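You operate a simulated robot arm through the tools that you are given. There is no shell and no other tool. Be economical: measure what you need, move in short steps, check, and stop when the job is done.

You are at the controls of a simulated two-armed robot. One attempt, no reset.

JOB
On the door side of the work table, fold the teal towel in half.

The check looks at the end state, three seconds after you hand in, the way a careful person would. Anything else that was tipped, shoved, dropped, spilled or broken makes it a failure. Flat cloth is picked up by pressing the open fingertips on it (5 to 10 N) and closing them slowly along it; thin cloth reads only 2 to 8 mm in the jaws.

ROBOT AND FRAMES
Two 7-joint arms with two-finger parallel grippers on one trunk, on a base that drives. Base frame: it is fixed to the floor where the robot stands at the start and does not move with it; the origin is under the middle of the robot, x ahead of it, y to its left, z up. Lengths are in m, angles in degrees, forces in N, time in s.
The left shoulder is at the start at [0.07, 0.163, 1.095], the right one opposite. Places, roughly: door side of the work table [0.6, -0.5, 0.8]. Payload 3.43 kg a hand.
Tool frame (each hand has its own): the origin (TCP) lies between the finger pads and is the grasp point; the fingertips stand 0.034 m ahead of it; z points along the fingers, y is the line along which they close. The gripper opens to 0.128 m. The fingers are 0.024 m wide and 0.012 m thick; the gripper's body (0.048 by 0.13 m) begins 0.096 m behind the TCP.
Orientation is that of the tool frame in the base frame, as [roll, pitch, yaw] about the fixed x, y, z axes, in that order (R = Rz(yaw) Ry(pitch) Rx(roll)). With the fingers straight down and closing along the base's y, the tool's x points along the base's -x, its y along +y and its z along -z.

CONTROLS
- The arms move only by the tool play_rows. It takes "left_motion", "right_motion" or both (then of equal length, played together; a hand with none holds still); each is a list of rows, each an object of numbers (a shift or turn left out is 0, a gripper value left out holds the last): "x", "y", "z": the shift along the base's x, y, z in m; "rx", "ry", "rz": the turn, a rotation vector about the base's x, y, z in degrees; "grip": the opening, from 0 (shut) to 1 (fully open). In form: [{"x": .., "y": .., "z": .., "rx": .., "ry": .., "rz": .., "grip": ..}, ...]. A call has 1 to 20 rows; each row shifts and turns the commanded pose from where the row before left it. Each row takes 0.2 s and may step no farther than 0.05 m and 8.6 degrees from the row before; otherwise, or with a gripper value out of range, the whole call is refused. Where a pose cannot be reached the arm comes as near as it can. A force on the tool above 40 N (or 10 N above the force at the start of the call, whichever is more), or a blocked arm, ends the call early, and 0.2 s more pass. The fingers move at their own pace (about 0.153 m/s each) and stop on an object; they squeeze with about 38 N. The grip force told is the motor's: it shows also when the fingers shut on nothing. Time passes only in rows, and 0.2 s behind the last, so rows that do not move let the fingers close. It gives the time, the measured TCP pose, the force on the tool (base axes), the opening and the grip force at its end, in the units of the frame above (readings bear some noise), and new pictures: "views" is both (left out), scene, wrist or none (wrist: the cameras of the hands that moved).
- Cameras (640 x 400 px; columns grow to the right, rows downward): "scene" is now at [0.1355, 0.005, 1.3154]; the picture's right is [0.05, -1.00, 0.00], its down [-0.64, -0.03, -0.77] and it looks along [0.77, 0.04, -0.64] (base axes); focal length 219 px, centre (320, 200). "left" rides on the left gripper at [0.076, 0.011, -0.16] in its tool frame; the picture's right is [-0.15, 0.99, 0.00], its down [-0.88, -0.13, -0.46] and it looks along [-0.45, -0.07, 0.89] (tool axes); focal length 234 px, centre (320, 200). "right" rides on the right gripper at [0.076, -0.011, -0.16] in its tool frame; the picture's right is [0.15, 0.99, 0.00], its down [-0.88, 0.13, -0.46] and it looks along [-0.45, 0.07, 0.89] (tool axes); focal length 234 px, centre (320, 200). There is no depth. A picture from a camera that has moved, and an enlarged one, comes with that camera's place and axes in the base frame and with its lens.
- lift_body(by): slides the trunk up (or, below 0, down) by that many m; the arms and the scene camera ride with it, the base frame stays. It gives what a move gives, with no picture.
- base_move(legs): drives the robot by 1 to 6 legs, each [ahead, left, turn to the left] in m, m and degrees, along the robot's own axes; the way and the turn of a leg run together, so that a leg with both is an arc; at most 1.5 m and 180 degrees a leg. The arms and the cameras ride along, it lands a little off, and it stops where it bumps. It gives what a move gives, and a new picture of the scene camera.
- head_to(pan, tilt): turns the head with the scene camera to pan (to the left, within 86 degrees either way) and tilt (down, from -29 to 69), counted from straight ahead of the robot. It gives what a move gives, and a new picture of the scene camera.
- enlarge(camera, box): a new picture of the part [left, top, right, bottom] of that camera's present view, enlarged. It takes no simulated time.
- close_job(): hands the job in; it is judged then, once.

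Work in short steps. Places have to be worked out from the pictures, the camera data and where the tool is seen: move nearer, look again, correct. Check each grasp and each placing, and mend what went wrong. You have 120 turns and 260 pictures in all, those below and enlarged ones among them. Open the grippers and draw the arms clear of the work before you hand the job in, unless the task says otherwise; then end with one line.

The tools are called after ">>>" by a JSON object that holds its "api" and its "payload". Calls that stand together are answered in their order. play_rows: Moves the arms, as the interface text tells. Its arguments: {"type":"object","properties":{"left_motion":{"type":"array"},"right_motion":{"type":"array"},"views":{"type":"string","enum":["both","scene","wrist","none"]}},"required":[]} The other tools are called the same way: lift_body (by) slides the trunk up or down; base_move (legs) drives the base; head_to (pan, tilt) turns the head that bears the scene camera; enlarge (camera, box) takes an enlarged picture of a part of a camera's view; close_job () hands the job in.

At the start:

```text
t: 0.0
left_position: [0.5538, 0.2347, 1.0274]
left_ee_rot: [-179.9, 0.0, -179.9]
left_contact_force: [-0.5, -0.5, 0.2]
left_opening: 0.1279
left_grip_force: 0.1
right_position: [0.5463, -0.2501, 1.0154]
right_ee_rot: [-180.0, -0.1, -180.0]
right_contact_force: [0.0, 0.4, 0.3]
right_opening: 0.1279
right_grip_force: 0.0
trunk travel left (down, up): [-0.575, 0.365]
robot x, y, heading: [-0.0008, 0.0006, 0.0]
head pan, tilt: [3.0, 39.9]
```

scene: 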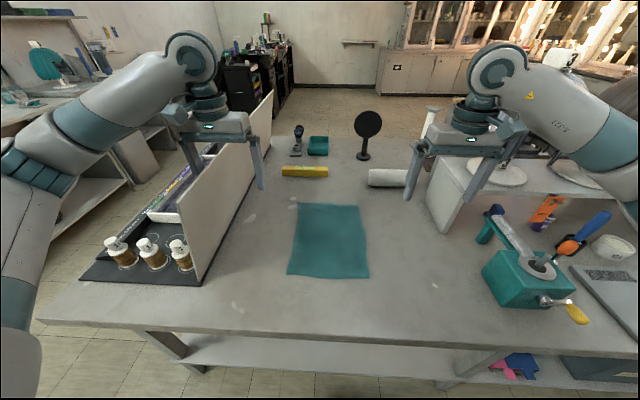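
right: 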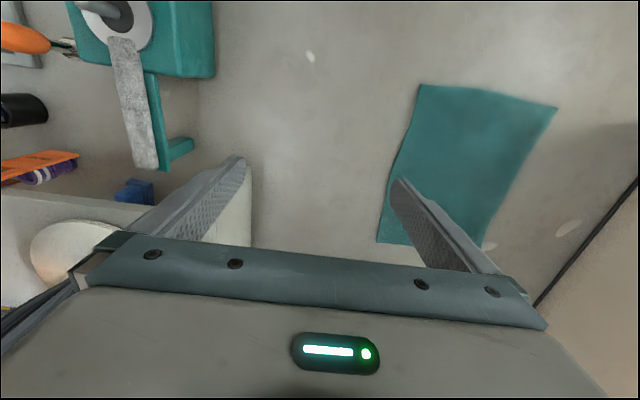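
left: 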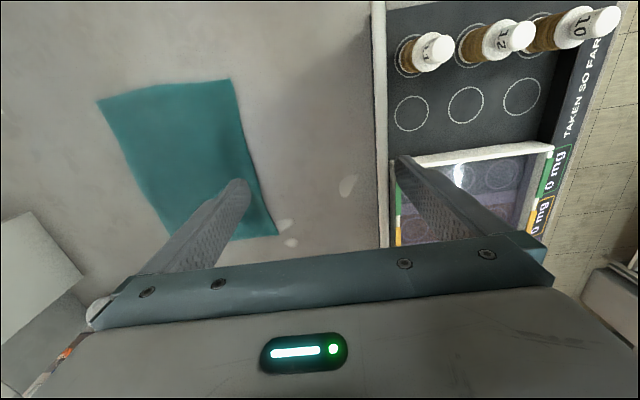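

The teal towel seems to lie at about x 0.49–0.82, y ±0.12. I'll look right, toward the door side, to see whether there is another towel there.

>>> {"api": "head_to", "payload": {"pan": -50, "tilt": 35}}

>>> {"api": "head_to", "payload": {"pan": 50, "tilt": 35}}

>>> {"api": "head_to", "payload": {"pan": 0, "tilt": 50}}

```text
t: 1.2
left_position: [0.553, 0.2358, 1.0266]
left_ee_rot: [180.0, 0.0, 179.9]
left_contact_force: [0.0, 0.1, -0.3]
left_opening: 0.128
left_grip_force: 0.1
right_position: [0.5475, -0.2511, 1.0149]
right_ee_rot: [-180.0, 0.0, -180.0]
right_contact_force: [-0.6, -0.1, 0.8]
right_opening: 0.128
right_grip_force: 0.1
trunk travel left (down, up): [-0.575, 0.365]
robot x, y, heading: [-0.0014, -0.001, -0.0]
head pan, tilt: [-50.0, 35.0]
camera scene: at [0.1072, -0.0668, 1.3229], right [-0.77, -0.64, 0.0], down [-0.37, 0.44, -0.82], along [0.53, -0.63, -0.57], focal length 219 px, centre (320, 200)
```

scene: 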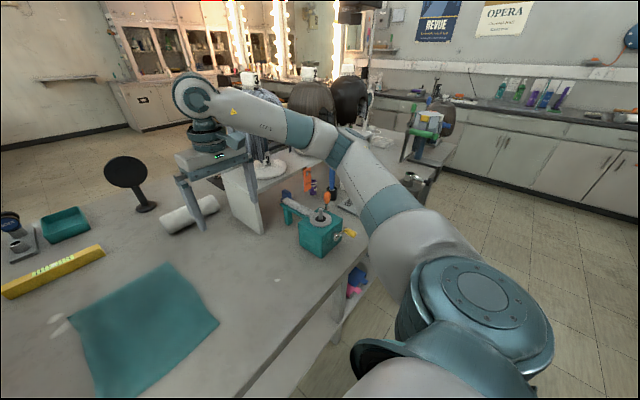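

```text
t: 3.0
left_position: [0.5543, 0.2344, 1.0275]
left_ee_rot: [180.0, 0.0, 180.0]
left_contact_force: [-1.3, 0.1, 0.6]
left_opening: 0.128
left_grip_force: 0.0
right_position: [0.5476, -0.2507, 1.0156]
right_ee_rot: [180.0, 0.0, -180.0]
right_contact_force: [-0.1, 0.6, 0.0]
right_opening: 0.128
right_grip_force: 0.0
trunk travel left (down, up): [-0.575, 0.365]
robot x, y, heading: [-0.0016, -0.0014, 0.2]
head pan, tilt: [50.0, 35.0]
camera scene: at [0.1072, 0.068, 1.3229], right [0.77, -0.64, 0.0], down [-0.37, -0.44, -0.82], along [0.53, 0.63, -0.57], focal length 219 px, centre (320, 200)
```

scene: 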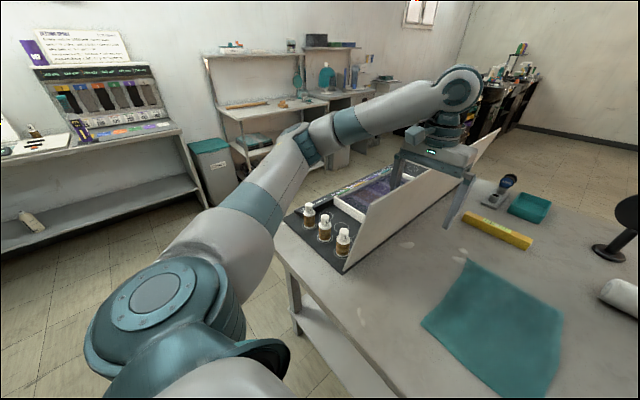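

```text
t: 4.2
left_position: [0.5531, 0.2371, 1.0267]
left_ee_rot: [-180.0, 0.0, 180.0]
left_contact_force: [-0.7, 0.2, 0.7]
left_opening: 0.1282
left_grip_force: 0.1
right_position: [0.5466, -0.25, 1.0145]
right_ee_rot: [-180.0, 0.1, 180.0]
right_contact_force: [0.1, 1.0, 0.5]
right_opening: 0.128
right_grip_force: 0.0
trunk travel left (down, up): [-0.575, 0.365]
robot x, y, heading: [-0.0002, -0.0028, -0.1]
head pan, tilt: [0.0, 50.0]
camera scene: at [0.1276, 0.0007, 1.3012], right [0.0, -1.0, 0.0], down [-0.77, 0.0, -0.64], along [0.64, 0.0, -0.77], focal length 219 px, centre (320, 200)
```

scene: 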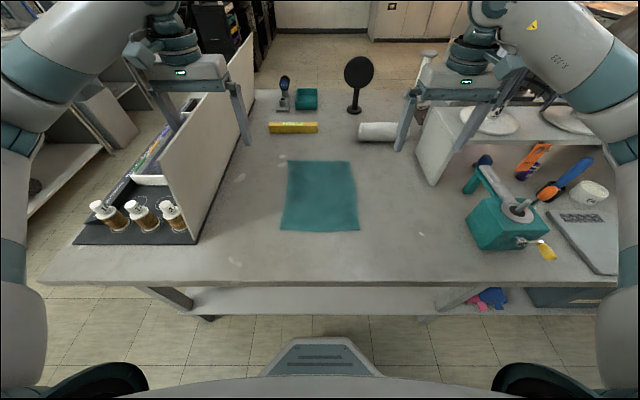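

Only one teal towel exists: about 0.32 m in x by 0.24 m in y, centred at (0.645, 0). I'll fold the near edge over onto the far edge with both hands. First I bring both hands in over the near corners, staying high.

>>> {"api": "play_rows", "payload": {"left_motion": [{"y": -0.035, "x": -0.013, "grip": 0.4}, {"y": -0.035, "x": -0.013}, {"y": -0.035, "x": -0.013}, {"y": -0.03, "x": -0.014}, {"z": -0.04}, {"z": -0.04}, {"z": -0.04}], "right_motion": [{"y": 0.035, "x": -0.013, "grip": 0.4}, {"y": 0.04, "x": -0.013}, {"y": 0.04, "x": -0.01}, {"y": 0.035, "x": -0.01}, {"z": -0.04}, {"z": -0.04}, {"z": -0.03}]}}

```text
t: 4.5
left_position: [0.5513, 0.2501, 1.0272]
left_ee_rot: [179.0, 0.8, -178.3]
left_contact_force: [27.9, 59.7, 13.0]
left_opening: 0.0842
left_grip_force: 29.4
right_position: [0.5427, -0.2204, 1.0198]
right_ee_rot: [-179.4, 0.0, -179.7]
right_contact_force: [1.6, 0.4, 0.2]
right_opening: 0.051
right_grip_force: 0.4
trunk travel left (down, up): [-0.575, 0.365]
robot x, y, heading: [0.0006, -0.0002, 0.4]
head pan, tilt: [0.0, 50.0]
stopped in row 1 (left hand): the force on the tool passed its limit (the readings are from after the stop); the commanded pose is now the measured one
camera scene: at [0.1287, 0.016, 1.3014], right [0.01, -1.0, 0.01], down [-0.77, -0.01, -0.64], along [0.64, 0.0, -0.77], focal length 219 px, centre (320, 200)
camera right: at [0.4673, -0.2313, 1.1777], right [-0.15, 0.99, -0.01], down [0.88, 0.14, 0.45], along [0.45, 0.06, -0.89], focal length 234 px, centre (320, 200)
camera left: at [0.474, 0.2563, 1.1857], right [0.12, 0.99, 0.02], down [0.88, -0.11, 0.47], along [0.46, -0.04, -0.88], focal length 234 px, centre (320, 200)
```

scene: 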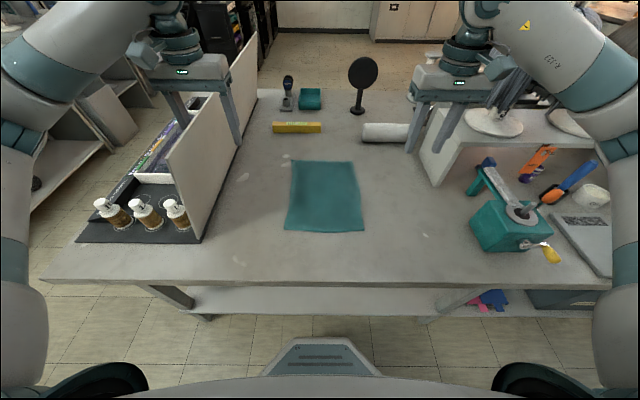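
right: 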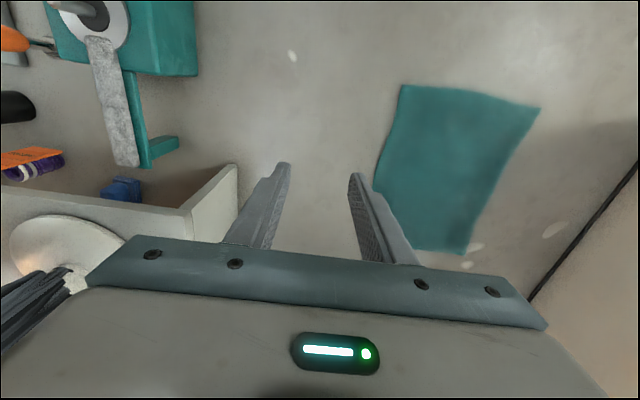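
left: 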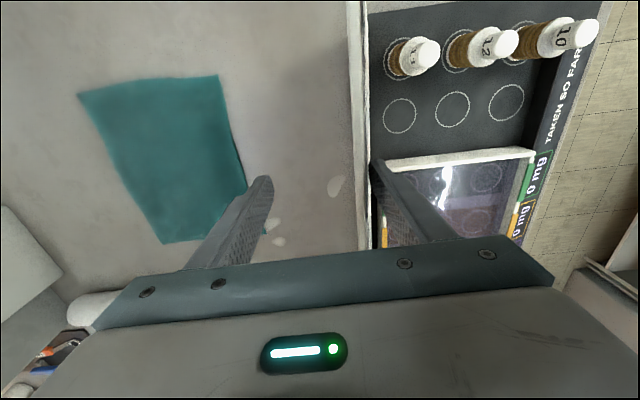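

The left hand straddles the partition: its outer finger is on the far side of the panel and touched it. I'll reopen and rise straight up before going sideways.

>>> {"api": "play_rows", "payload": {"left_motion": [{"grip": 1.0}, {"y": -0.01}, {}], "views": "wrist"}}

```text
t: 5.3
left_position: [0.5519, 0.2272, 1.0263]
left_ee_rot: [179.1, 0.3, -179.1]
left_contact_force: [8.7, 44.0, -7.8]
left_opening: 0.1284
left_grip_force: 0.9
right_position: [0.5431, -0.2275, 1.0146]
right_ee_rot: [-179.5, -0.1, 180.0]
right_contact_force: [0.3, 0.9, 0.1]
right_opening: 0.0511
right_grip_force: 0.0
trunk travel left (down, up): [-0.575, 0.365]
robot x, y, heading: [0.0017, -0.0, 0.1]
head pan, tilt: [0.0, 50.0]
camera left: at [0.4742, 0.2354, 1.1858], right [0.13, 0.99, 0.02], down [0.88, -0.12, 0.46], along [0.46, -0.04, -0.89], focal length 234 px, centre (320, 200)
```

left: 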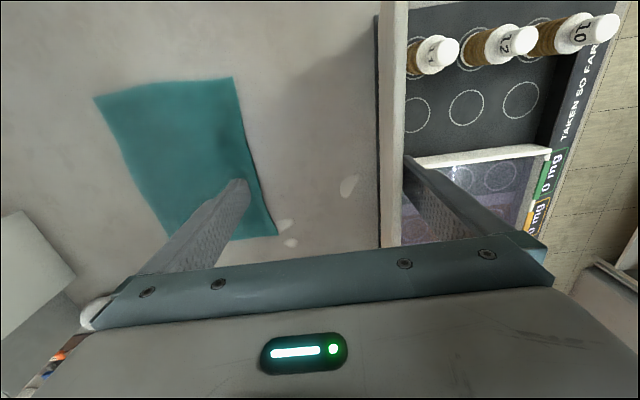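

There's still 44 N toward +y, so the outer finger is pulling on the panel. I back off toward +y.

>>> {"api": "play_rows", "payload": {"left_motion": [{"y": 0.01}, {"y": 0.01}, {}], "views": "both"}}

```text
t: 6.1
left_position: [0.5508, 0.2375, 1.0285]
left_ee_rot: [179.2, 0.5, -179.4]
left_contact_force: [-0.5, -0.4, -0.2]
left_opening: 0.1283
left_grip_force: 0.0
right_position: [0.5425, -0.2346, 1.0161]
right_ee_rot: [180.0, 0.0, 179.9]
right_contact_force: [0.1, -0.3, -0.1]
right_opening: 0.0511
right_grip_force: 0.1
trunk travel left (down, up): [-0.575, 0.365]
robot x, y, heading: [-0.0011, -0.0014, 0.2]
head pan, tilt: [0.0, 50.0]
camera scene: at [0.1279, 0.0011, 1.3012], right [0.0, -1.0, 0.0], down [-0.77, 0.0, -0.64], along [0.64, 0.0, -0.77], focal length 219 px, centre (320, 200)
camera left: at [0.4734, 0.2459, 1.1882], right [0.14, 0.99, 0.02], down [0.88, -0.13, 0.46], along [0.46, -0.05, -0.89], focal length 234 px, centre (320, 200)
```

scene: 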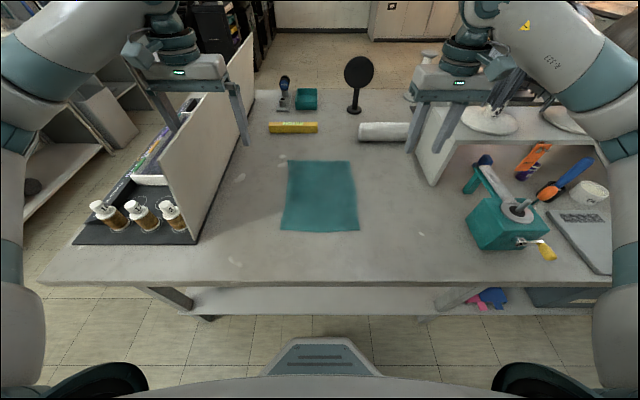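
left: 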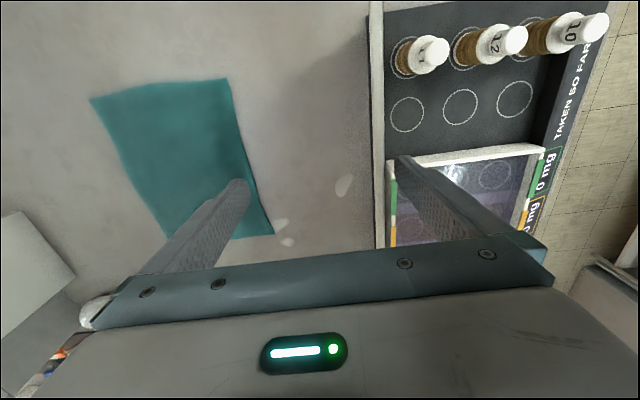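

Force is zero and the panel and bottles look unmoved. Now straight up with the left hand.

>>> {"api": "play_rows", "payload": {"left_motion": [{"z": 0.04}, {"z": 0.04}, {"z": 0.04}, {"z": 0.04}, {}], "views": "both"}}

```text
t: 7.3
left_position: [0.5507, 0.2393, 1.1869]
left_ee_rot: [179.0, 0.4, -179.3]
left_contact_force: [0.1, 0.4, 0.2]
left_opening: 0.1283
left_grip_force: 0.0
right_position: [0.5437, -0.2342, 1.0154]
right_ee_rot: [-180.0, -0.1, 180.0]
right_contact_force: [0.9, -0.2, 0.2]
right_opening: 0.051
right_grip_force: 0.2
trunk travel left (down, up): [-0.575, 0.365]
robot x, y, heading: [-0.0044, 0.0044, -0.2]
head pan, tilt: [0.0, 50.0]
camera scene: at [0.1285, 0.0014, 1.301], right [0.0, -1.0, 0.0], down [-0.77, 0.0, -0.64], along [0.64, 0.0, -0.77], focal length 219 px, centre (320, 200)
camera left: at [0.4732, 0.247, 1.3459], right [0.13, 0.99, 0.02], down [0.88, -0.13, 0.46], along [0.46, -0.05, -0.89], focal length 234 px, centre (320, 200)
```

scene: 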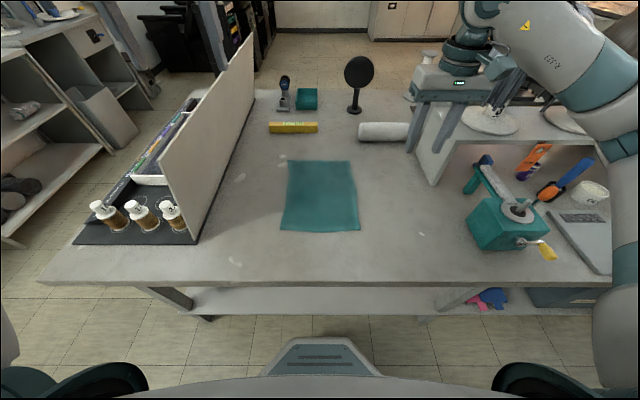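
left: 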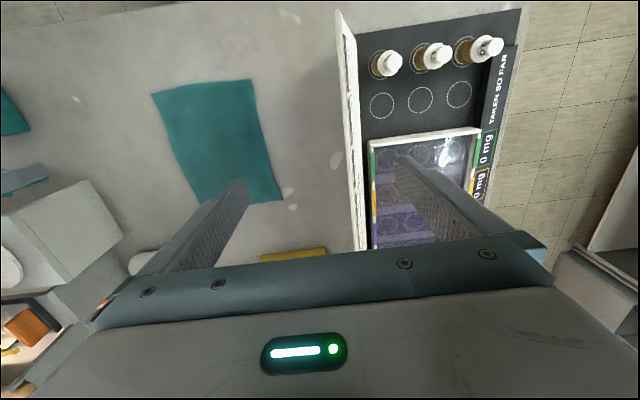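

The panel top is about z 1.08, and a left forearm reaching to x 0.8 beside it would be risky. So I'll fold the other way: right edge (y≈-0.12) over to the left edge, left hand on the near corner and right hand on the far corner. The hands go high over their corners now.

>>> {"api": "play_rows", "payload": {"left_motion": [{"z": 0.04}, {}, {}, {}, {}, {}, {"y": -0.045, "x": -0.007}, {"y": -0.045, "x": -0.007}, {"y": -0.045, "x": -0.007}, {"y": -0.045, "x": -0.007}, {"y": -0.045, "x": -0.007}, {"y": -0.045, "x": -0.007}, {"y": -0.045, "x": -0.007}, {}], "right_motion": [{"x": 0.04, "y": 0.02}, {"x": 0.04, "y": 0.02}, {"x": 0.04, "y": 0.02}, {"x": 0.04, "y": 0.02}, {"x": 0.04, "y": 0.02}, {"x": 0.04, "y": 0.02}, {}, {}, {}, {}, {}, {}, {}, {}]}}

```text
t: 10.3
left_position: [0.5, -0.0758, 1.2278]
left_ee_rot: [179.1, 0.5, -179.2]
left_contact_force: [-0.1, 0.4, 0.1]
left_opening: 0.1281
left_grip_force: 0.1
right_position: [0.7806, -0.1108, 1.0191]
right_ee_rot: [-179.9, 0.0, -180.0]
right_contact_force: [-0.3, 0.7, -0.4]
right_opening: 0.0514
right_grip_force: 0.0
trunk travel left (down, up): [-0.575, 0.365]
robot x, y, heading: [-0.0024, -0.0013, 0.2]
head pan, tilt: [0.0, 50.0]
camera scene: at [0.1279, 0.0025, 1.3011], right [0.0, -1.0, 0.0], down [-0.77, 0.0, -0.64], along [0.64, 0.0, -0.77], focal length 219 px, centre (320, 200)
camera right: at [0.7038, -0.122, 1.1778], right [-0.15, 0.99, 0.0], down [0.88, 0.13, 0.46], along [0.45, 0.07, -0.89], focal length 234 px, centre (320, 200)
camera left: at [0.4237, -0.0679, 1.388], right [0.13, 0.99, 0.02], down [0.88, -0.13, 0.46], along [0.46, -0.05, -0.89], focal length 234 px, centre (320, 200)
```

scene: 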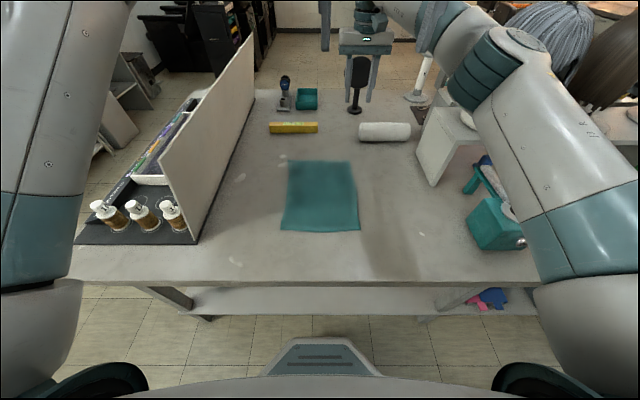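
right: 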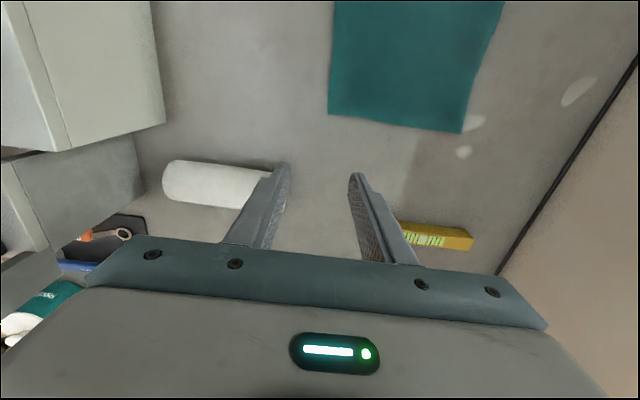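
left: 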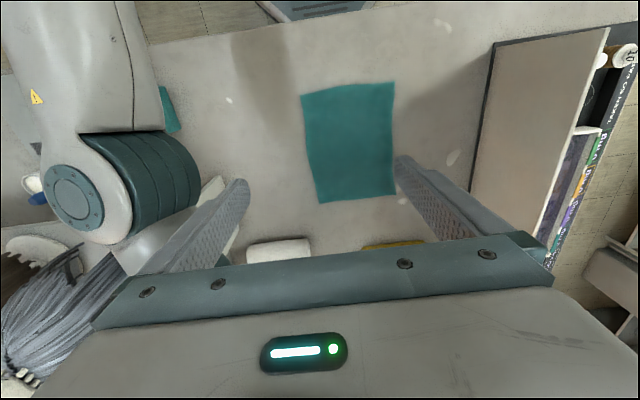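

Triangulating across the three cameras, the surface works out nearer z≈0.78, with the towel at x 0.452–0.75, y −0.107–+0.115. I lower both hands over the right-side corners and look again.

>>> {"api": "play_rows", "payload": {"left_motion": [{"z": -0.045, "x": -0.005, "grip": 0.234}, {"z": -0.045, "x": -0.005}, {"z": -0.045, "x": -0.005}, {"z": -0.045, "x": -0.005}, {"z": -0.045, "x": -0.005}, {"z": -0.045, "x": -0.007}, {"z": -0.04, "y": -0.007}, {"z": -0.03}, {}], "right_motion": [{"x": -0.02, "y": 0.009, "grip": 0.234}, {"x": -0.02, "y": 0.009}, {"x": -0.01, "y": 0.009}, {"z": -0.04}, {"z": -0.04}, {"z": -0.04}, {"z": -0.02}, {}, {}]}}

```text
t: 12.3
left_position: [0.4891, -0.0857, 0.9356]
left_ee_rot: [178.9, 6.9, -179.3]
left_contact_force: [0.1, -0.2, -0.2]
left_opening: 0.03
left_grip_force: 0.1
right_position: [0.7307, -0.0911, 0.8779]
right_ee_rot: [179.8, 0.1, 179.9]
right_contact_force: [0.3, 0.0, -0.4]
right_opening: 0.0301
right_grip_force: 0.0
trunk travel left (down, up): [-0.575, 0.365]
robot x, y, heading: [0.0009, 0.001, -0.1]
head pan, tilt: [0.0, 50.0]
camera scene: at [0.1258, -0.0047, 1.3073], right [0.0, -1.0, -0.01], down [-0.76, 0.0, -0.64], along [0.64, 0.0, -0.76], focal length 219 px, centre (320, 200)
camera right: at [0.6533, -0.1037, 1.0377], right [-0.14, 0.99, 0.0], down [0.88, 0.13, 0.46], along [0.45, 0.07, -0.89], focal length 234 px, centre (320, 200)
camera left: at [0.3938, -0.0789, 1.0858], right [0.13, 0.99, 0.04], down [0.82, -0.13, 0.56], along [0.56, -0.04, -0.83], focal length 234 px, centre (320, 200)
```

scene: 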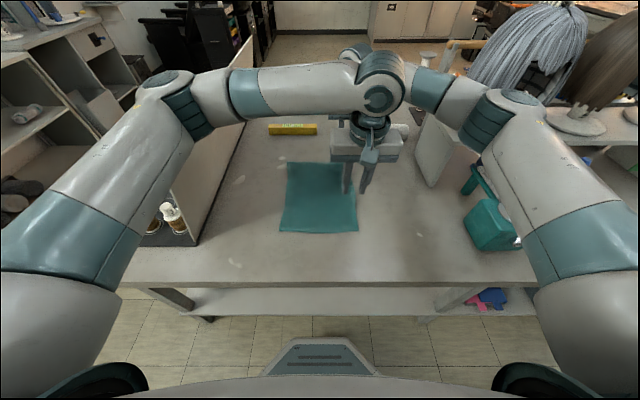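
right: 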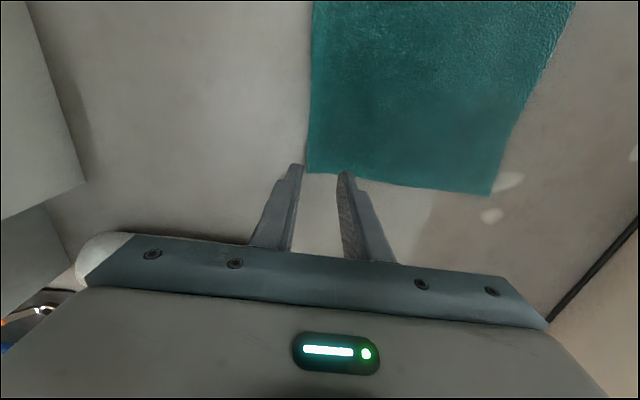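
left: 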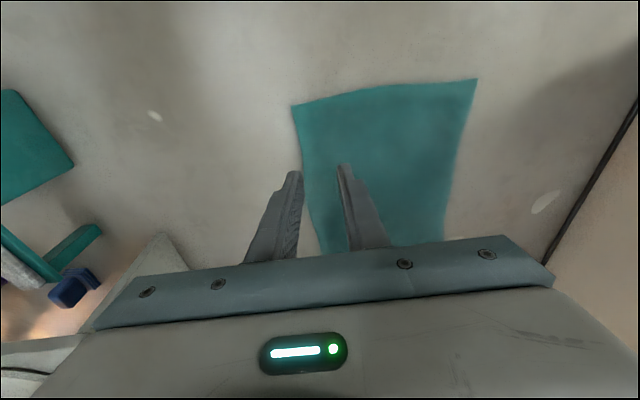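

The left arm couldn't reach its pose; it is too folded, crossing the body. I back the base 7 cm to give it room, with the hands well above the cloth.

>>> {"api": "base_move", "payload": {"legs": [[-0.07, 0, 0]]}}

```text
t: 13.3
left_position: [0.3932, -0.1057, 0.8777]
left_ee_rot: [178.4, 0.0, 179.9]
left_contact_force: [0.3, 0.1, -0.8]
left_opening: 0.0299
left_grip_force: 0.1
right_position: [0.6605, -0.1064, 0.8666]
right_ee_rot: [179.1, -0.1, 179.6]
right_contact_force: [-0.1, 0.5, 0.4]
right_opening: 0.0299
right_grip_force: 0.1
trunk travel left (down, up): [-0.575, 0.365]
robot x, y, heading: [-0.0741, -0.0021, -0.2]
head pan, tilt: [0.0, 50.0]
camera scene: at [0.0578, -0.021, 1.2984], right [0.0, -1.0, -0.01], down [-0.77, 0.01, -0.64], along [0.64, 0.01, -0.77], focal length 219 px, centre (320, 200)
```

scene: 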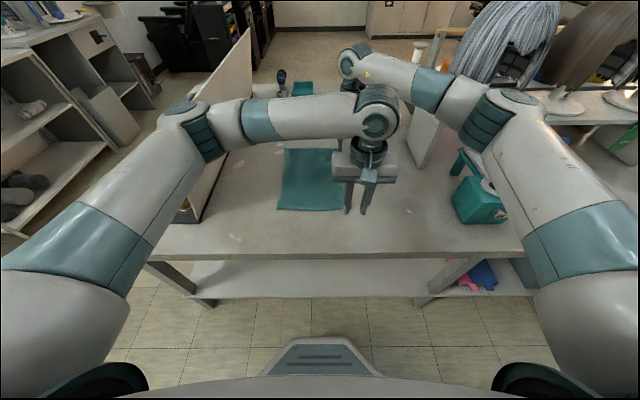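

The left arm had only been lagging; it's settled now. I re-centre both hands over their corners at z≈0.85.

>>> {"api": "play_rows", "payload": {"left_motion": [{"x": 0.026, "y": 0.006}, {"x": 0.026, "y": 0.006}, {"x": 0.025, "y": 0.006}, {}, {}, {}], "right_motion": [{"x": 0.025, "y": 0.007}, {"x": 0.025, "y": 0.007}, {"x": 0.02, "y": 0.007}, {}, {}, {}], "views": "wrist"}}

```text
t: 14.7
left_position: [0.468, -0.1051, 0.884]
left_ee_rot: [178.3, 0.4, 177.9]
left_contact_force: [0.4, -1.2, 0.2]
left_opening: 0.0301
left_grip_force: 0.0
right_position: [0.727, -0.1077, 0.8707]
right_ee_rot: [179.0, 0.0, 178.4]
right_contact_force: [-0.1, 0.2, -1.1]
right_opening: 0.0301
right_grip_force: 0.1
trunk travel left (down, up): [-0.575, 0.365]
robot x, y, heading: [-0.0684, -0.0042, -1.4]
head pan, tilt: [0.0, 50.0]
camera right: at [0.6512, -0.1204, 1.0298], right [-0.12, 0.99, 0.02], down [0.88, 0.1, 0.46], along [0.45, 0.07, -0.89], focal length 234 px, centre (320, 200)
camera left: at [0.3912, -0.0961, 1.0441], right [0.18, 0.98, 0.03], down [0.87, -0.18, 0.46], along [0.46, -0.06, -0.89], focal length 234 px, centre (320, 200)
```

right: 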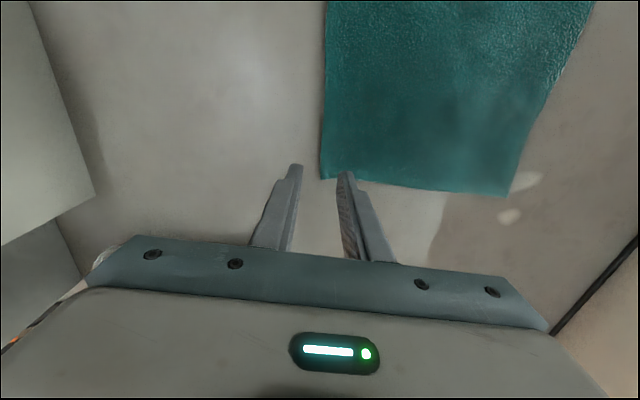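
left: 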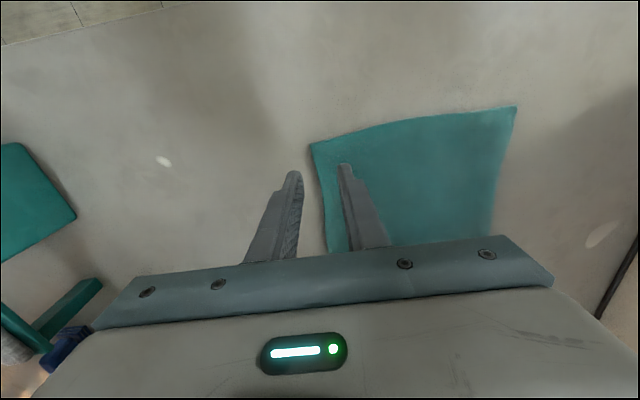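

Corners: near-right (0.455, −0.109), far-right (0.752, −0.102). I shift both hands +y ~2–3 cm and lower to about z 0.83.

>>> {"api": "play_rows", "payload": {"left_motion": [{"y": 0.01}, {"y": 0.01}, {"z": -0.02}, {"z": -0.015}, {"z": -0.01}, {}, {}], "right_motion": [{"y": 0.015, "x": 0.004}, {"y": 0.013, "x": 0.004}, {"z": -0.02}, {"z": -0.015}, {}, {}, {}], "views": "wrist"}}

```text
t: 16.3
left_position: [0.4711, -0.1077, 0.8363]
left_ee_rot: [178.2, 0.1, 176.1]
left_contact_force: [0.7, 0.3, 1.1]
left_opening: 0.0301
left_grip_force: 0.0
right_position: [0.744, -0.1052, 0.8378]
right_ee_rot: [178.9, 0.1, 176.6]
right_contact_force: [-1.5, -1.0, 0.5]
right_opening: 0.03
right_grip_force: 0.0
trunk travel left (down, up): [-0.575, 0.365]
robot x, y, heading: [-0.0544, -0.0078, -3.3]
head pan, tilt: [0.0, 50.0]
camera right: at [0.667, -0.1155, 0.9971], right [-0.09, 1.0, 0.02], down [0.88, 0.07, 0.46], along [0.46, 0.06, -0.89], focal length 234 px, centre (320, 200)
camera left: at [0.3955, -0.0957, 0.9965], right [0.22, 0.98, 0.03], down [0.87, -0.21, 0.45], along [0.45, -0.07, -0.89], focal length 234 px, centre (320, 200)
```

right: 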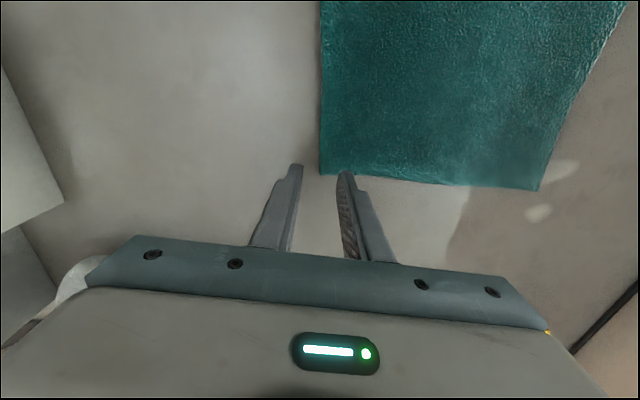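
left: 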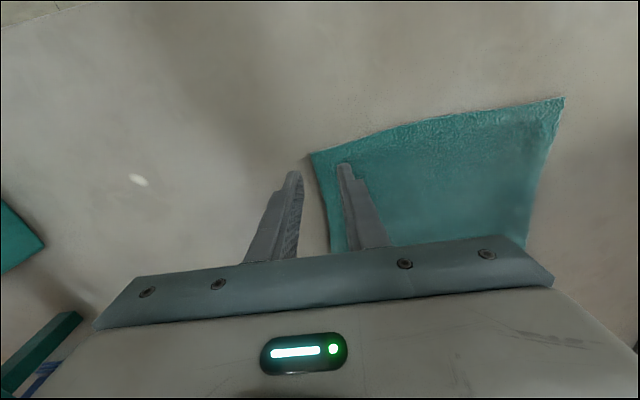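

The base is being turned (heading −3.3°), so something may be touching. I look at the scene.

>>> {"api": "head_to", "payload": {"pan": 25, "tilt": 45}}

```text
t: 17.2
left_position: [0.4721, -0.1074, 0.8359]
left_ee_rot: [178.4, 0.1, 176.0]
left_contact_force: [-1.5, -0.7, -0.5]
left_opening: 0.0299
left_grip_force: 0.0
right_position: [0.7453, -0.1037, 0.836]
right_ee_rot: [178.9, 0.1, 176.7]
right_contact_force: [0.7, 0.8, -0.9]
right_opening: 0.0298
right_grip_force: 0.0
trunk travel left (down, up): [-0.575, 0.365]
robot x, y, heading: [-0.0574, -0.0041, -3.3]
head pan, tilt: [25.0, 45.0]
camera scene: at [0.0649, -0.0016, 1.3086], right [0.37, -0.93, -0.02], down [-0.66, -0.25, -0.71], along [0.66, 0.28, -0.7], focal length 219 px, centre (320, 200)
```

scene: 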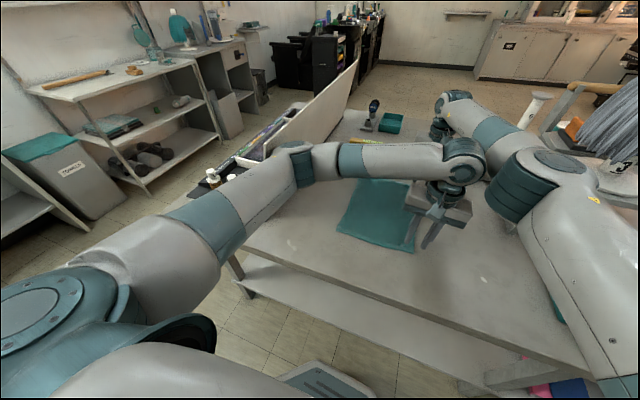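

>>> {"api": "enlarge", "payload": {"camera": "scene", "box": [180, 60, 400, 230]}}

>>> {"api": "enlarge", "payload": {"camera": "scene", "box": [380, 80, 600, 260]}}

```text
2.35 times, centred on (290, 145) of scene
camera zoom: at [0.0649, -0.0016, 1.3086], right [0.37, -0.93, -0.02], down [-0.66, -0.25, -0.71], along [0.66, 0.28, -0.7], focal length 515 px, centre (391, 329)
```

zoom: 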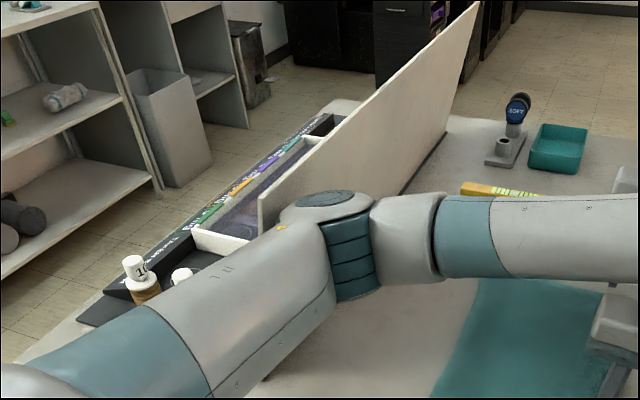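

```text
2.22 times, centred on (490, 170) of scene
camera zoom: at [0.0649, -0.0016, 1.3086], right [0.37, -0.93, -0.02], down [-0.66, -0.25, -0.71], along [0.66, 0.28, -0.7], focal length 486 px, centre (-58, 267)
```

zoom: 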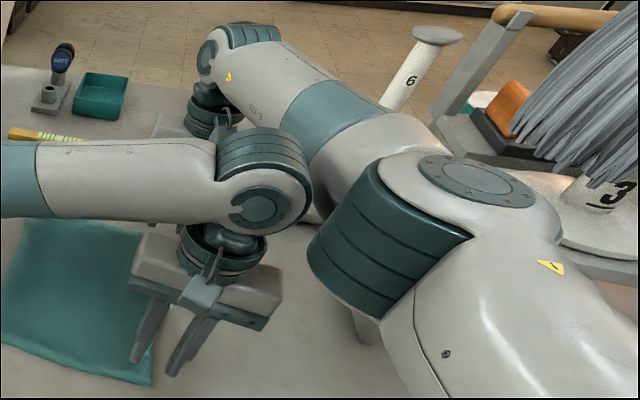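

The left elbow seems to be leaning on the partition. I slide the base 6 cm to the right to free it.

>>> {"api": "base_move", "payload": {"legs": [[0, -0.06, 0]]}}

```text
t: 17.9
left_position: [0.4663, -0.1097, 0.8394]
left_ee_rot: [179.1, 0.3, 174.9]
left_contact_force: [-0.2, -0.1, -0.4]
left_opening: 0.03
left_grip_force: 0.1
right_position: [0.7438, -0.1028, 0.8384]
right_ee_rot: [179.7, 0.1, 176.4]
right_contact_force: [-0.6, -0.1, -0.9]
right_opening: 0.03
right_grip_force: 0.0
trunk travel left (down, up): [-0.575, 0.365]
robot x, y, heading: [-0.06, -0.0101, -3.4]
head pan, tilt: [25.0, 45.0]
stopped in leg 1: the robot was blocked; the commanded pose is now the measured one
camera scene: at [0.0645, 0.0109, 1.3086], right [0.36, -0.93, 0.0], down [-0.66, -0.25, -0.71], along [0.66, 0.26, -0.7], focal length 219 px, centre (320, 200)
```

scene: 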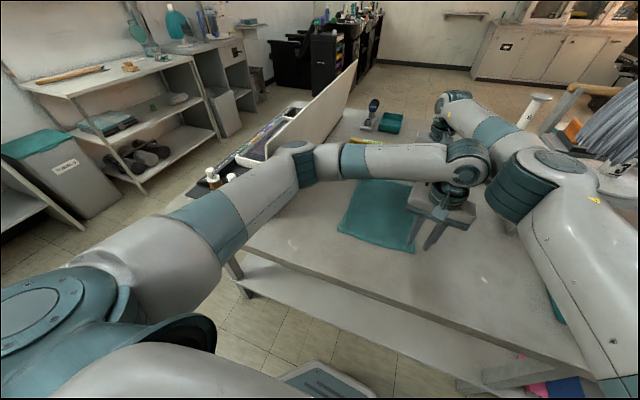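

It was blocked moving right, so the contact is on the right side. I look there.

>>> {"api": "head_to", "payload": {"pan": -25, "tilt": 40}}

>>> {"api": "enlarge", "payload": {"camera": "scene", "box": [240, 60, 480, 260]}}

```text
t: 19.1
left_position: [0.4669, -0.1101, 0.8375]
left_ee_rot: [178.9, 0.2, 175.2]
left_contact_force: [0.2, 0.4, -1.2]
left_opening: 0.03
left_grip_force: 0.1
right_position: [0.7443, -0.103, 0.8376]
right_ee_rot: [179.4, -0.1, 176.4]
right_contact_force: [-0.2, -0.9, -0.1]
right_opening: 0.0299
right_grip_force: 0.1
trunk travel left (down, up): [-0.575, 0.365]
robot x, y, heading: [-0.06, -0.0134, -3.6]
head pan, tilt: [-25.0, 40.0]
camera scene: at [0.065, -0.0622, 1.315], right [-0.48, -0.88, -0.01], down [-0.56, 0.31, -0.76], along [0.67, -0.36, -0.65], focal length 219 px, centre (320, 200)
```

scene: 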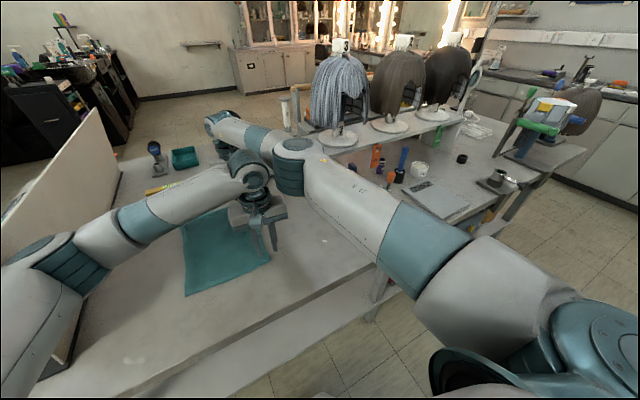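

```text
2.00 times, centred on (360, 160) of scene
camera zoom: at [0.065, -0.0622, 1.315], right [-0.48, -0.88, -0.01], down [-0.56, 0.31, -0.76], along [0.67, -0.36, -0.65], focal length 438 px, centre (240, 280)
```

zoom: 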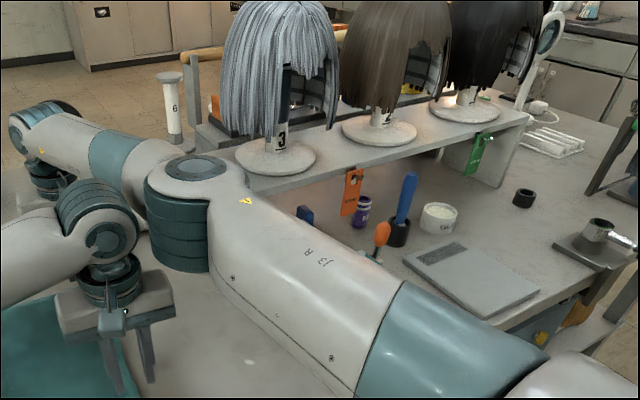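

The right elbow is hard up against the shelf and the left elbow is near the panel. Raising the trunk lifts the elbows over both; it takes the hands straight up with it.

>>> {"api": "lift_body", "payload": {"by": 0.1}}

>>> {"api": "head_to", "payload": {"pan": -25, "tilt": 45}}

```text
t: 20.4
left_position: [0.4717, -0.0973, 0.9383]
left_ee_rot: [179.4, 0.1, 175.7]
left_contact_force: [0.1, 0.1, 0.2]
left_opening: 0.03
left_grip_force: 0.1
right_position: [0.7454, -0.0931, 0.9378]
right_ee_rot: [180.0, 0.0, 176.6]
right_contact_force: [0.1, -0.3, -0.2]
right_opening: 0.0297
right_grip_force: 0.1
trunk travel left (down, up): [-0.675, 0.265]
robot x, y, heading: [-0.0582, -0.0048, -3.4]
head pan, tilt: [-25.0, 40.0]
```

```text
t: 21.0
left_position: [0.4715, -0.1001, 0.9377]
left_ee_rot: [179.4, 0.0, 175.4]
left_contact_force: [-0.2, -0.1, 0.3]
left_opening: 0.0302
left_grip_force: 0.1
right_position: [0.7464, -0.096, 0.9377]
right_ee_rot: [-180.0, 0.0, 176.5]
right_contact_force: [-1.1, -0.1, -0.7]
right_opening: 0.0299
right_grip_force: 0.1
trunk travel left (down, up): [-0.675, 0.265]
robot x, y, heading: [-0.063, -0.0116, -3.4]
head pan, tilt: [-25.0, 45.0]
camera scene: at [0.0633, -0.0492, 1.4081], right [-0.48, -0.88, 0.0], down [-0.62, 0.34, -0.71], along [0.62, -0.34, -0.71], focal length 219 px, centre (320, 200)
```

scene: 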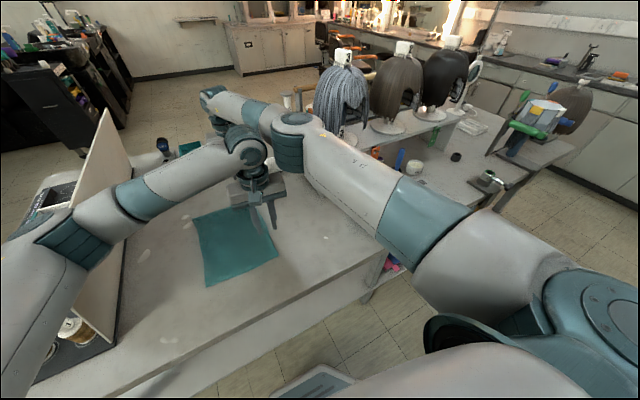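

Elbows are freer now. I raise the trunk a bit more so both elbows pass above panel and shelf, then square the base up near its starting place.

>>> {"api": "lift_body", "payload": {"by": 0.07}}

>>> {"api": "base_move", "payload": {"legs": [[0.04, 0.025, 3.4]]}}

>>> {"api": "head_to", "payload": {"pan": 0, "tilt": 50}}

```text
t: 22.1
left_position: [0.4708, -0.0993, 1.0076]
left_ee_rot: [179.5, 0.2, 175.4]
left_contact_force: [0.3, -0.5, 0.0]
left_opening: 0.03
left_grip_force: 0.1
right_position: [0.7459, -0.0955, 1.0071]
right_ee_rot: [-180.0, -0.1, 176.5]
right_contact_force: [-0.1, -0.4, 0.2]
right_opening: 0.0297
right_grip_force: 0.1
trunk travel left (down, up): [-0.745, 0.195]
robot x, y, heading: [-0.0596, -0.01, -3.8]
head pan, tilt: [-25.0, 45.0]
```

```text
t: 23.0
left_position: [0.5136, -0.0474, 1.0088]
left_ee_rot: [179.3, 0.2, 178.7]
left_contact_force: [-0.3, 0.0, -0.3]
left_opening: 0.0298
left_grip_force: 0.1
right_position: [0.7875, -0.0262, 1.0088]
right_ee_rot: [179.9, 0.3, 179.7]
right_contact_force: [-1.2, -1.4, 0.8]
right_opening: 0.03
right_grip_force: 0.0
trunk travel left (down, up): [-0.745, 0.195]
robot x, y, heading: [-0.0189, 0.0149, -0.1]
head pan, tilt: [-25.0, 45.0]
camera scene: at [0.102, -0.021, 1.4785], right [-0.42, -0.91, 0.0], down [-0.64, 0.3, -0.71], along [0.64, -0.3, -0.71], focal length 219 px, centre (320, 200)
```

scene: 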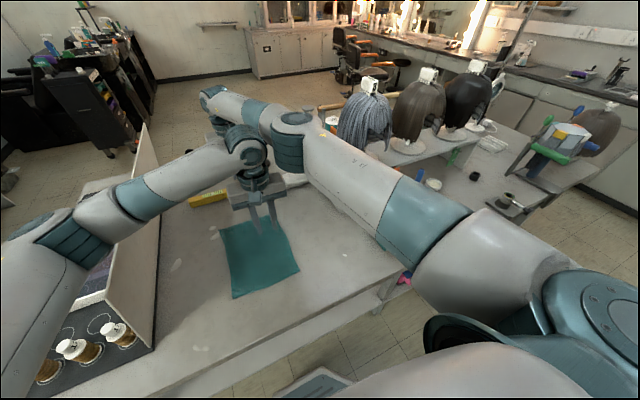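

```text
t: 23.9
left_position: [0.5157, -0.0462, 1.0076]
left_ee_rot: [179.4, 0.1, 178.7]
left_contact_force: [-0.2, -0.3, 0.5]
left_opening: 0.03
left_grip_force: 0.1
right_position: [0.7893, -0.0255, 1.0073]
right_ee_rot: [179.9, 0.0, 179.7]
right_contact_force: [0.0, 0.5, 1.4]
right_opening: 0.03
right_grip_force: 0.0
trunk travel left (down, up): [-0.745, 0.195]
robot x, y, heading: [-0.0155, 0.0173, -0.2]
head pan, tilt: [0.0, 50.0]
camera scene: at [0.1091, 0.0155, 1.4712], right [0.0, -1.0, 0.0], down [-0.77, 0.0, -0.64], along [0.64, 0.0, -0.77], focal length 219 px, centre (320, 200)
```

scene: 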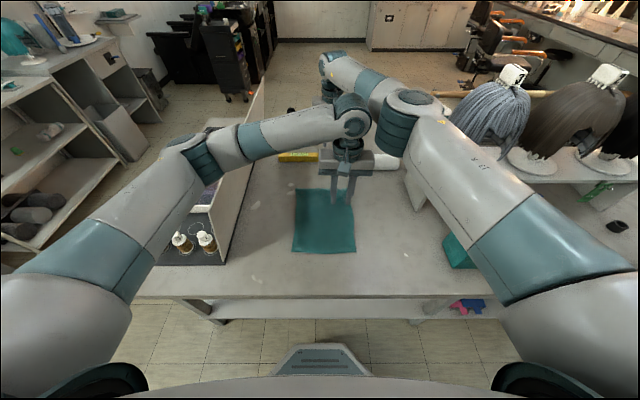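

The crossed-arm fold brings the left wrist too close to the right elbow. With the trunk up, the symmetric fold (near edge to far edge) is clean, so I move the hands to the near corners, each yawed 90° so the jaws close across the near edge.

>>> {"api": "play_rows", "payload": {"left_motion": [{"y": 0.025, "x": -0.004, "rz": -8.2}, {"y": 0.025, "x": -0.004, "rz": -8.2}, {"y": 0.025, "x": -0.004, "rz": -8.2}, {"y": 0.025, "x": -0.004, "rz": -8.2}, {"y": 0.025, "x": -0.004, "rz": -8.2}, {"rz": -8.2}, {"rz": -8.2}, {"rz": -8.2}, {"rz": -8.2}, {"rz": -8.2}, {"rz": -6.7}, {}, {}], "right_motion": [{"y": -0.02, "rz": 8.2}, {"y": -0.02, "rz": 8.2}, {"y": -0.015, "rz": 8.2}, {"x": -0.035, "rz": 8.2}, {"x": -0.035, "rz": 8.2}, {"x": -0.035, "rz": 8.2}, {"x": -0.035, "rz": 8.2}, {"x": -0.035, "rz": 8.2}, {"x": -0.035, "rz": 8.2}, {"x": -0.035, "rz": 8.2}, {"x": -0.035, "rz": 8.2}, {"x": -0.02}, {}]}}

```text
t: 26.7
left_position: [0.4946, 0.0781, 1.0077]
left_ee_rot: [179.5, 0.1, 89.8]
left_contact_force: [0.1, -0.3, 0.4]
left_opening: 0.0298
left_grip_force: 0.1
right_position: [0.6358, -0.1338, 0.994]
right_ee_rot: [178.8, -2.1, -132.5]
right_contact_force: [0.6, -0.3, 0.2]
right_opening: 0.0301
right_grip_force: 0.1
right hand out of reach, approached as far as the arm can: row 3, 6, 7, 8, 9, 10, 11
trunk travel left (down, up): [-0.745, 0.195]
robot x, y, heading: [-0.0189, 0.016, 0.1]
head pan, tilt: [0.0, 50.0]
camera scene: at [0.1093, 0.0155, 1.4711], right [0.0, -1.0, 0.0], down [-0.77, 0.0, -0.64], along [0.64, 0.0, -0.77], focal length 219 px, centre (320, 200)
camera right: at [0.5994, -0.1961, 1.1567], right [-0.83, 0.56, 0.03], down [0.52, 0.74, 0.43], along [0.22, 0.37, -0.9], focal length 234 px, centre (320, 200)
camera left: at [0.504, 0.1542, 1.1679], right [0.99, -0.15, 0.01], down [-0.14, -0.88, 0.46], along [-0.06, -0.45, -0.89], focal length 234 px, centre (320, 200)
```

scene: 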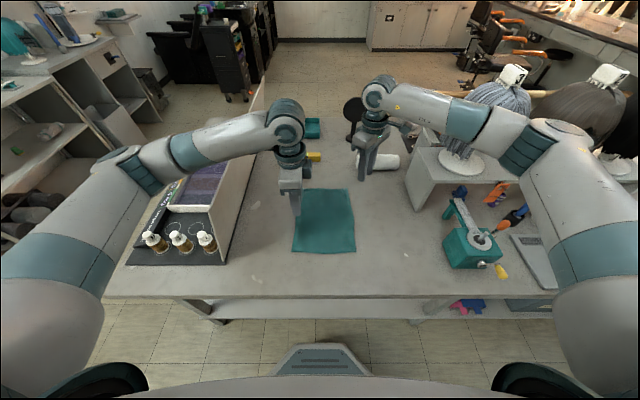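
right: 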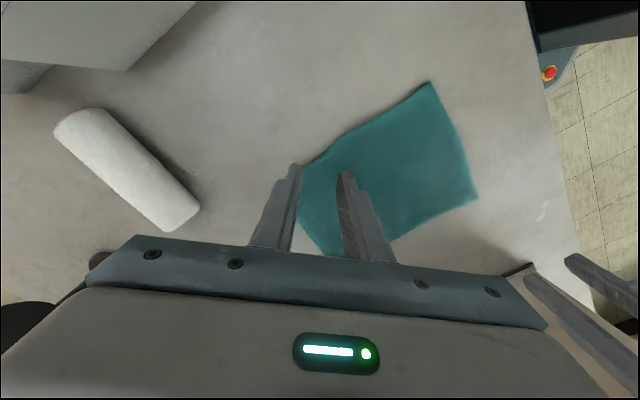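
left: 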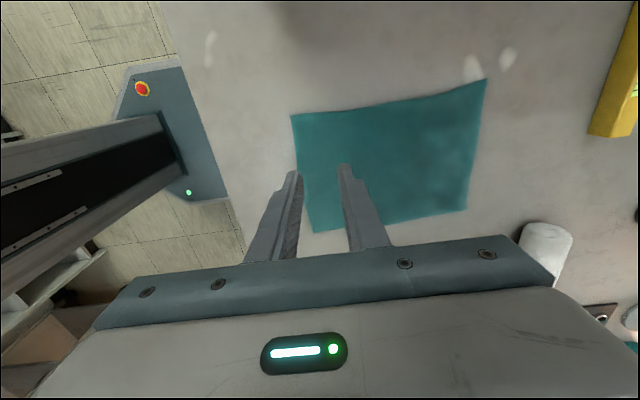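

The vise, wigs, panel and bottles all stand as before. The right hand lagged because it turned while far out; I bring it back in and finish its turn.

>>> {"api": "play_rows", "payload": {"right_motion": [{"x": -0.04}, {"x": -0.04}, {"x": -0.04}, {"x": -0.04, "rz": 8}, {"rz": 8, "y": 0.01}, {"rz": 8, "y": 0.01, "z": 0.013}, {"rz": 8, "y": 0.01}, {"rz": 8, "y": 0.01}, {"rz": 2.5}, {}, {}]}}

```text
t: 29.1
left_position: [0.4945, 0.0784, 1.0064]
left_ee_rot: [179.5, 0.1, 90.0]
left_contact_force: [-0.4, -0.3, 0.3]
left_opening: 0.0301
left_grip_force: 0.0
right_position: [0.4739, -0.1028, 1.0055]
right_ee_rot: [178.9, -2.0, -100.5]
right_contact_force: [0.6, 0.1, 0.0]
right_opening: 0.0302
right_grip_force: 0.1
right hand out of reach, approached as far as the arm can: row 8
trunk travel left (down, up): [-0.745, 0.195]
robot x, y, heading: [-0.0193, 0.0138, -0.2]
head pan, tilt: [0.0, 50.0]
camera scene: at [0.1094, 0.0155, 1.4711], right [0.0, -1.0, 0.0], down [-0.77, 0.0, -0.64], along [0.64, 0.0, -0.77], focal length 219 px, centre (320, 200)
camera right: at [0.4749, -0.1742, 1.1681], right [-1.0, 0.04, 0.02], down [0.05, 0.9, 0.43], along [-0.01, 0.43, -0.9], focal length 234 px, centre (320, 200)
```

scene: 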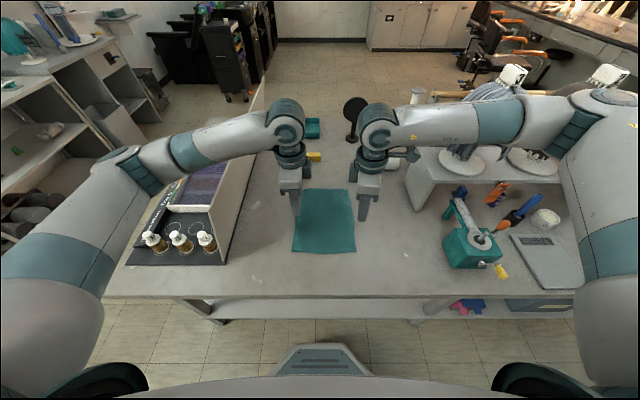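
right: 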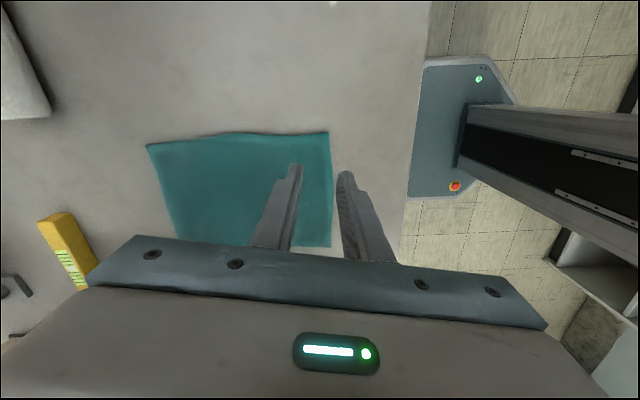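

The right wrist's yaw is limited farther out, so I'll keep the jaws un-yawed (closing along y). The natural tilt then is fingers pointing away from me, so I'll grip the far corners and fold toward the robot. I turn the hands back and go over the far corners, staying high.

>>> {"api": "play_rows", "payload": {"left_motion": [{"rz": 8.2}, {"rz": 8.2}, {"rz": 8.2}, {"rz": 8.2, "x": 0.03}, {"rz": 8.2, "x": 0.03}, {"rz": 8.2, "x": 0.03}, {"rz": 8.2, "x": 0.03}, {"rz": 8.2, "x": 0.03}, {"rz": 8.2, "x": 0.03}, {"rz": 8.2, "x": 0.03}, {"rz": 8.2, "x": 0.03, "y": 0.01}, {}, {}, {}], "right_motion": [{"rz": -8}, {"rz": -8}, {"rz": -8}, {"rz": -8, "x": 0.03}, {"rz": -8, "x": 0.03}, {"rz": -8, "x": 0.03}, {"rz": -8, "x": 0.03}, {"rz": -8, "x": 0.03}, {"rz": -8, "x": 0.03}, {"rz": -8, "x": 0.03}, {"y": 0.015, "x": 0.03}, {"x": 0.025, "y": 0.015}, {}, {}]}}

```text
t: 32.1
left_position: [0.7343, 0.0893, 1.0073]
left_ee_rot: [179.4, 0.1, -179.9]
left_contact_force: [0.2, 0.1, -0.2]
left_opening: 0.0299
left_grip_force: 0.1
right_position: [0.7389, -0.0681, 1.008]
right_ee_rot: [179.0, -2.2, -178.1]
right_contact_force: [-0.1, -0.1, 0.2]
right_opening: 0.0298
right_grip_force: 0.0
trunk travel left (down, up): [-0.745, 0.195]
robot x, y, heading: [-0.0183, 0.0165, -0.3]
head pan, tilt: [0.0, 50.0]
camera scene: at [0.1094, 0.0163, 1.4711], right [0.0, -1.0, 0.0], down [-0.77, 0.0, -0.64], along [0.64, 0.0, -0.77], focal length 219 px, centre (320, 200)
camera right: at [0.6702, -0.0853, 1.1695], right [-0.18, 0.98, 0.02], down [0.89, 0.15, 0.42], along [0.41, 0.1, -0.91], focal length 234 px, centre (320, 200)
camera left: at [0.6585, 0.099, 1.1666], right [0.14, 0.99, 0.01], down [0.88, -0.13, 0.46], along [0.45, -0.06, -0.89], focal length 234 px, centre (320, 200)
```

scene: 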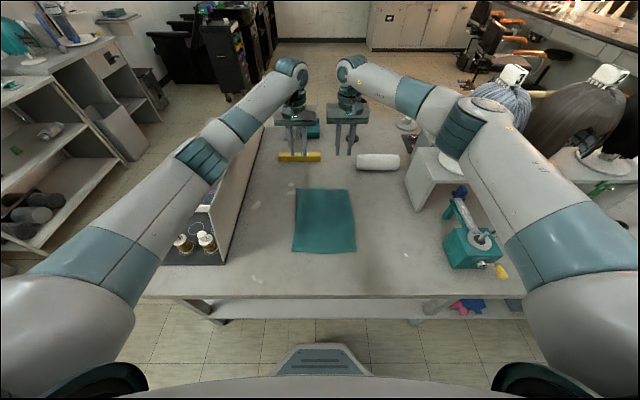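
right: 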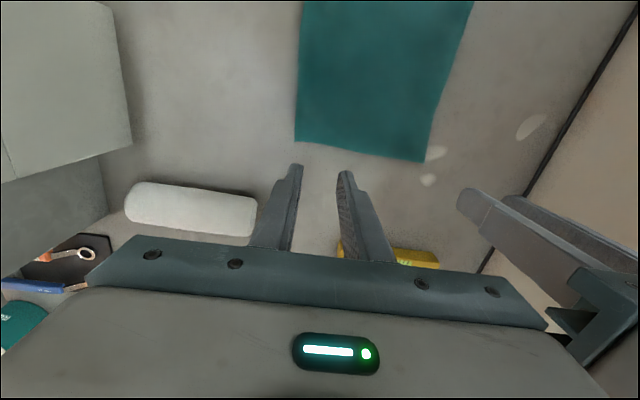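
left: 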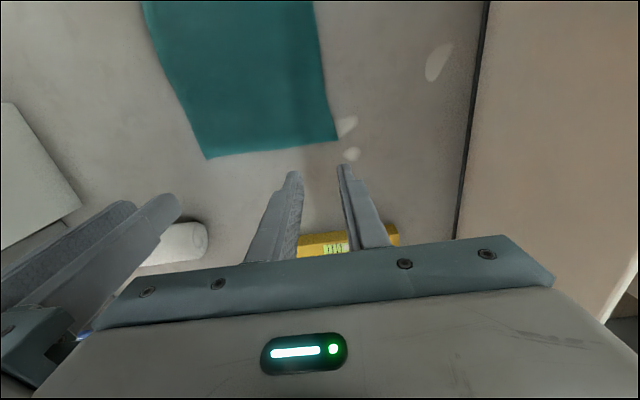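

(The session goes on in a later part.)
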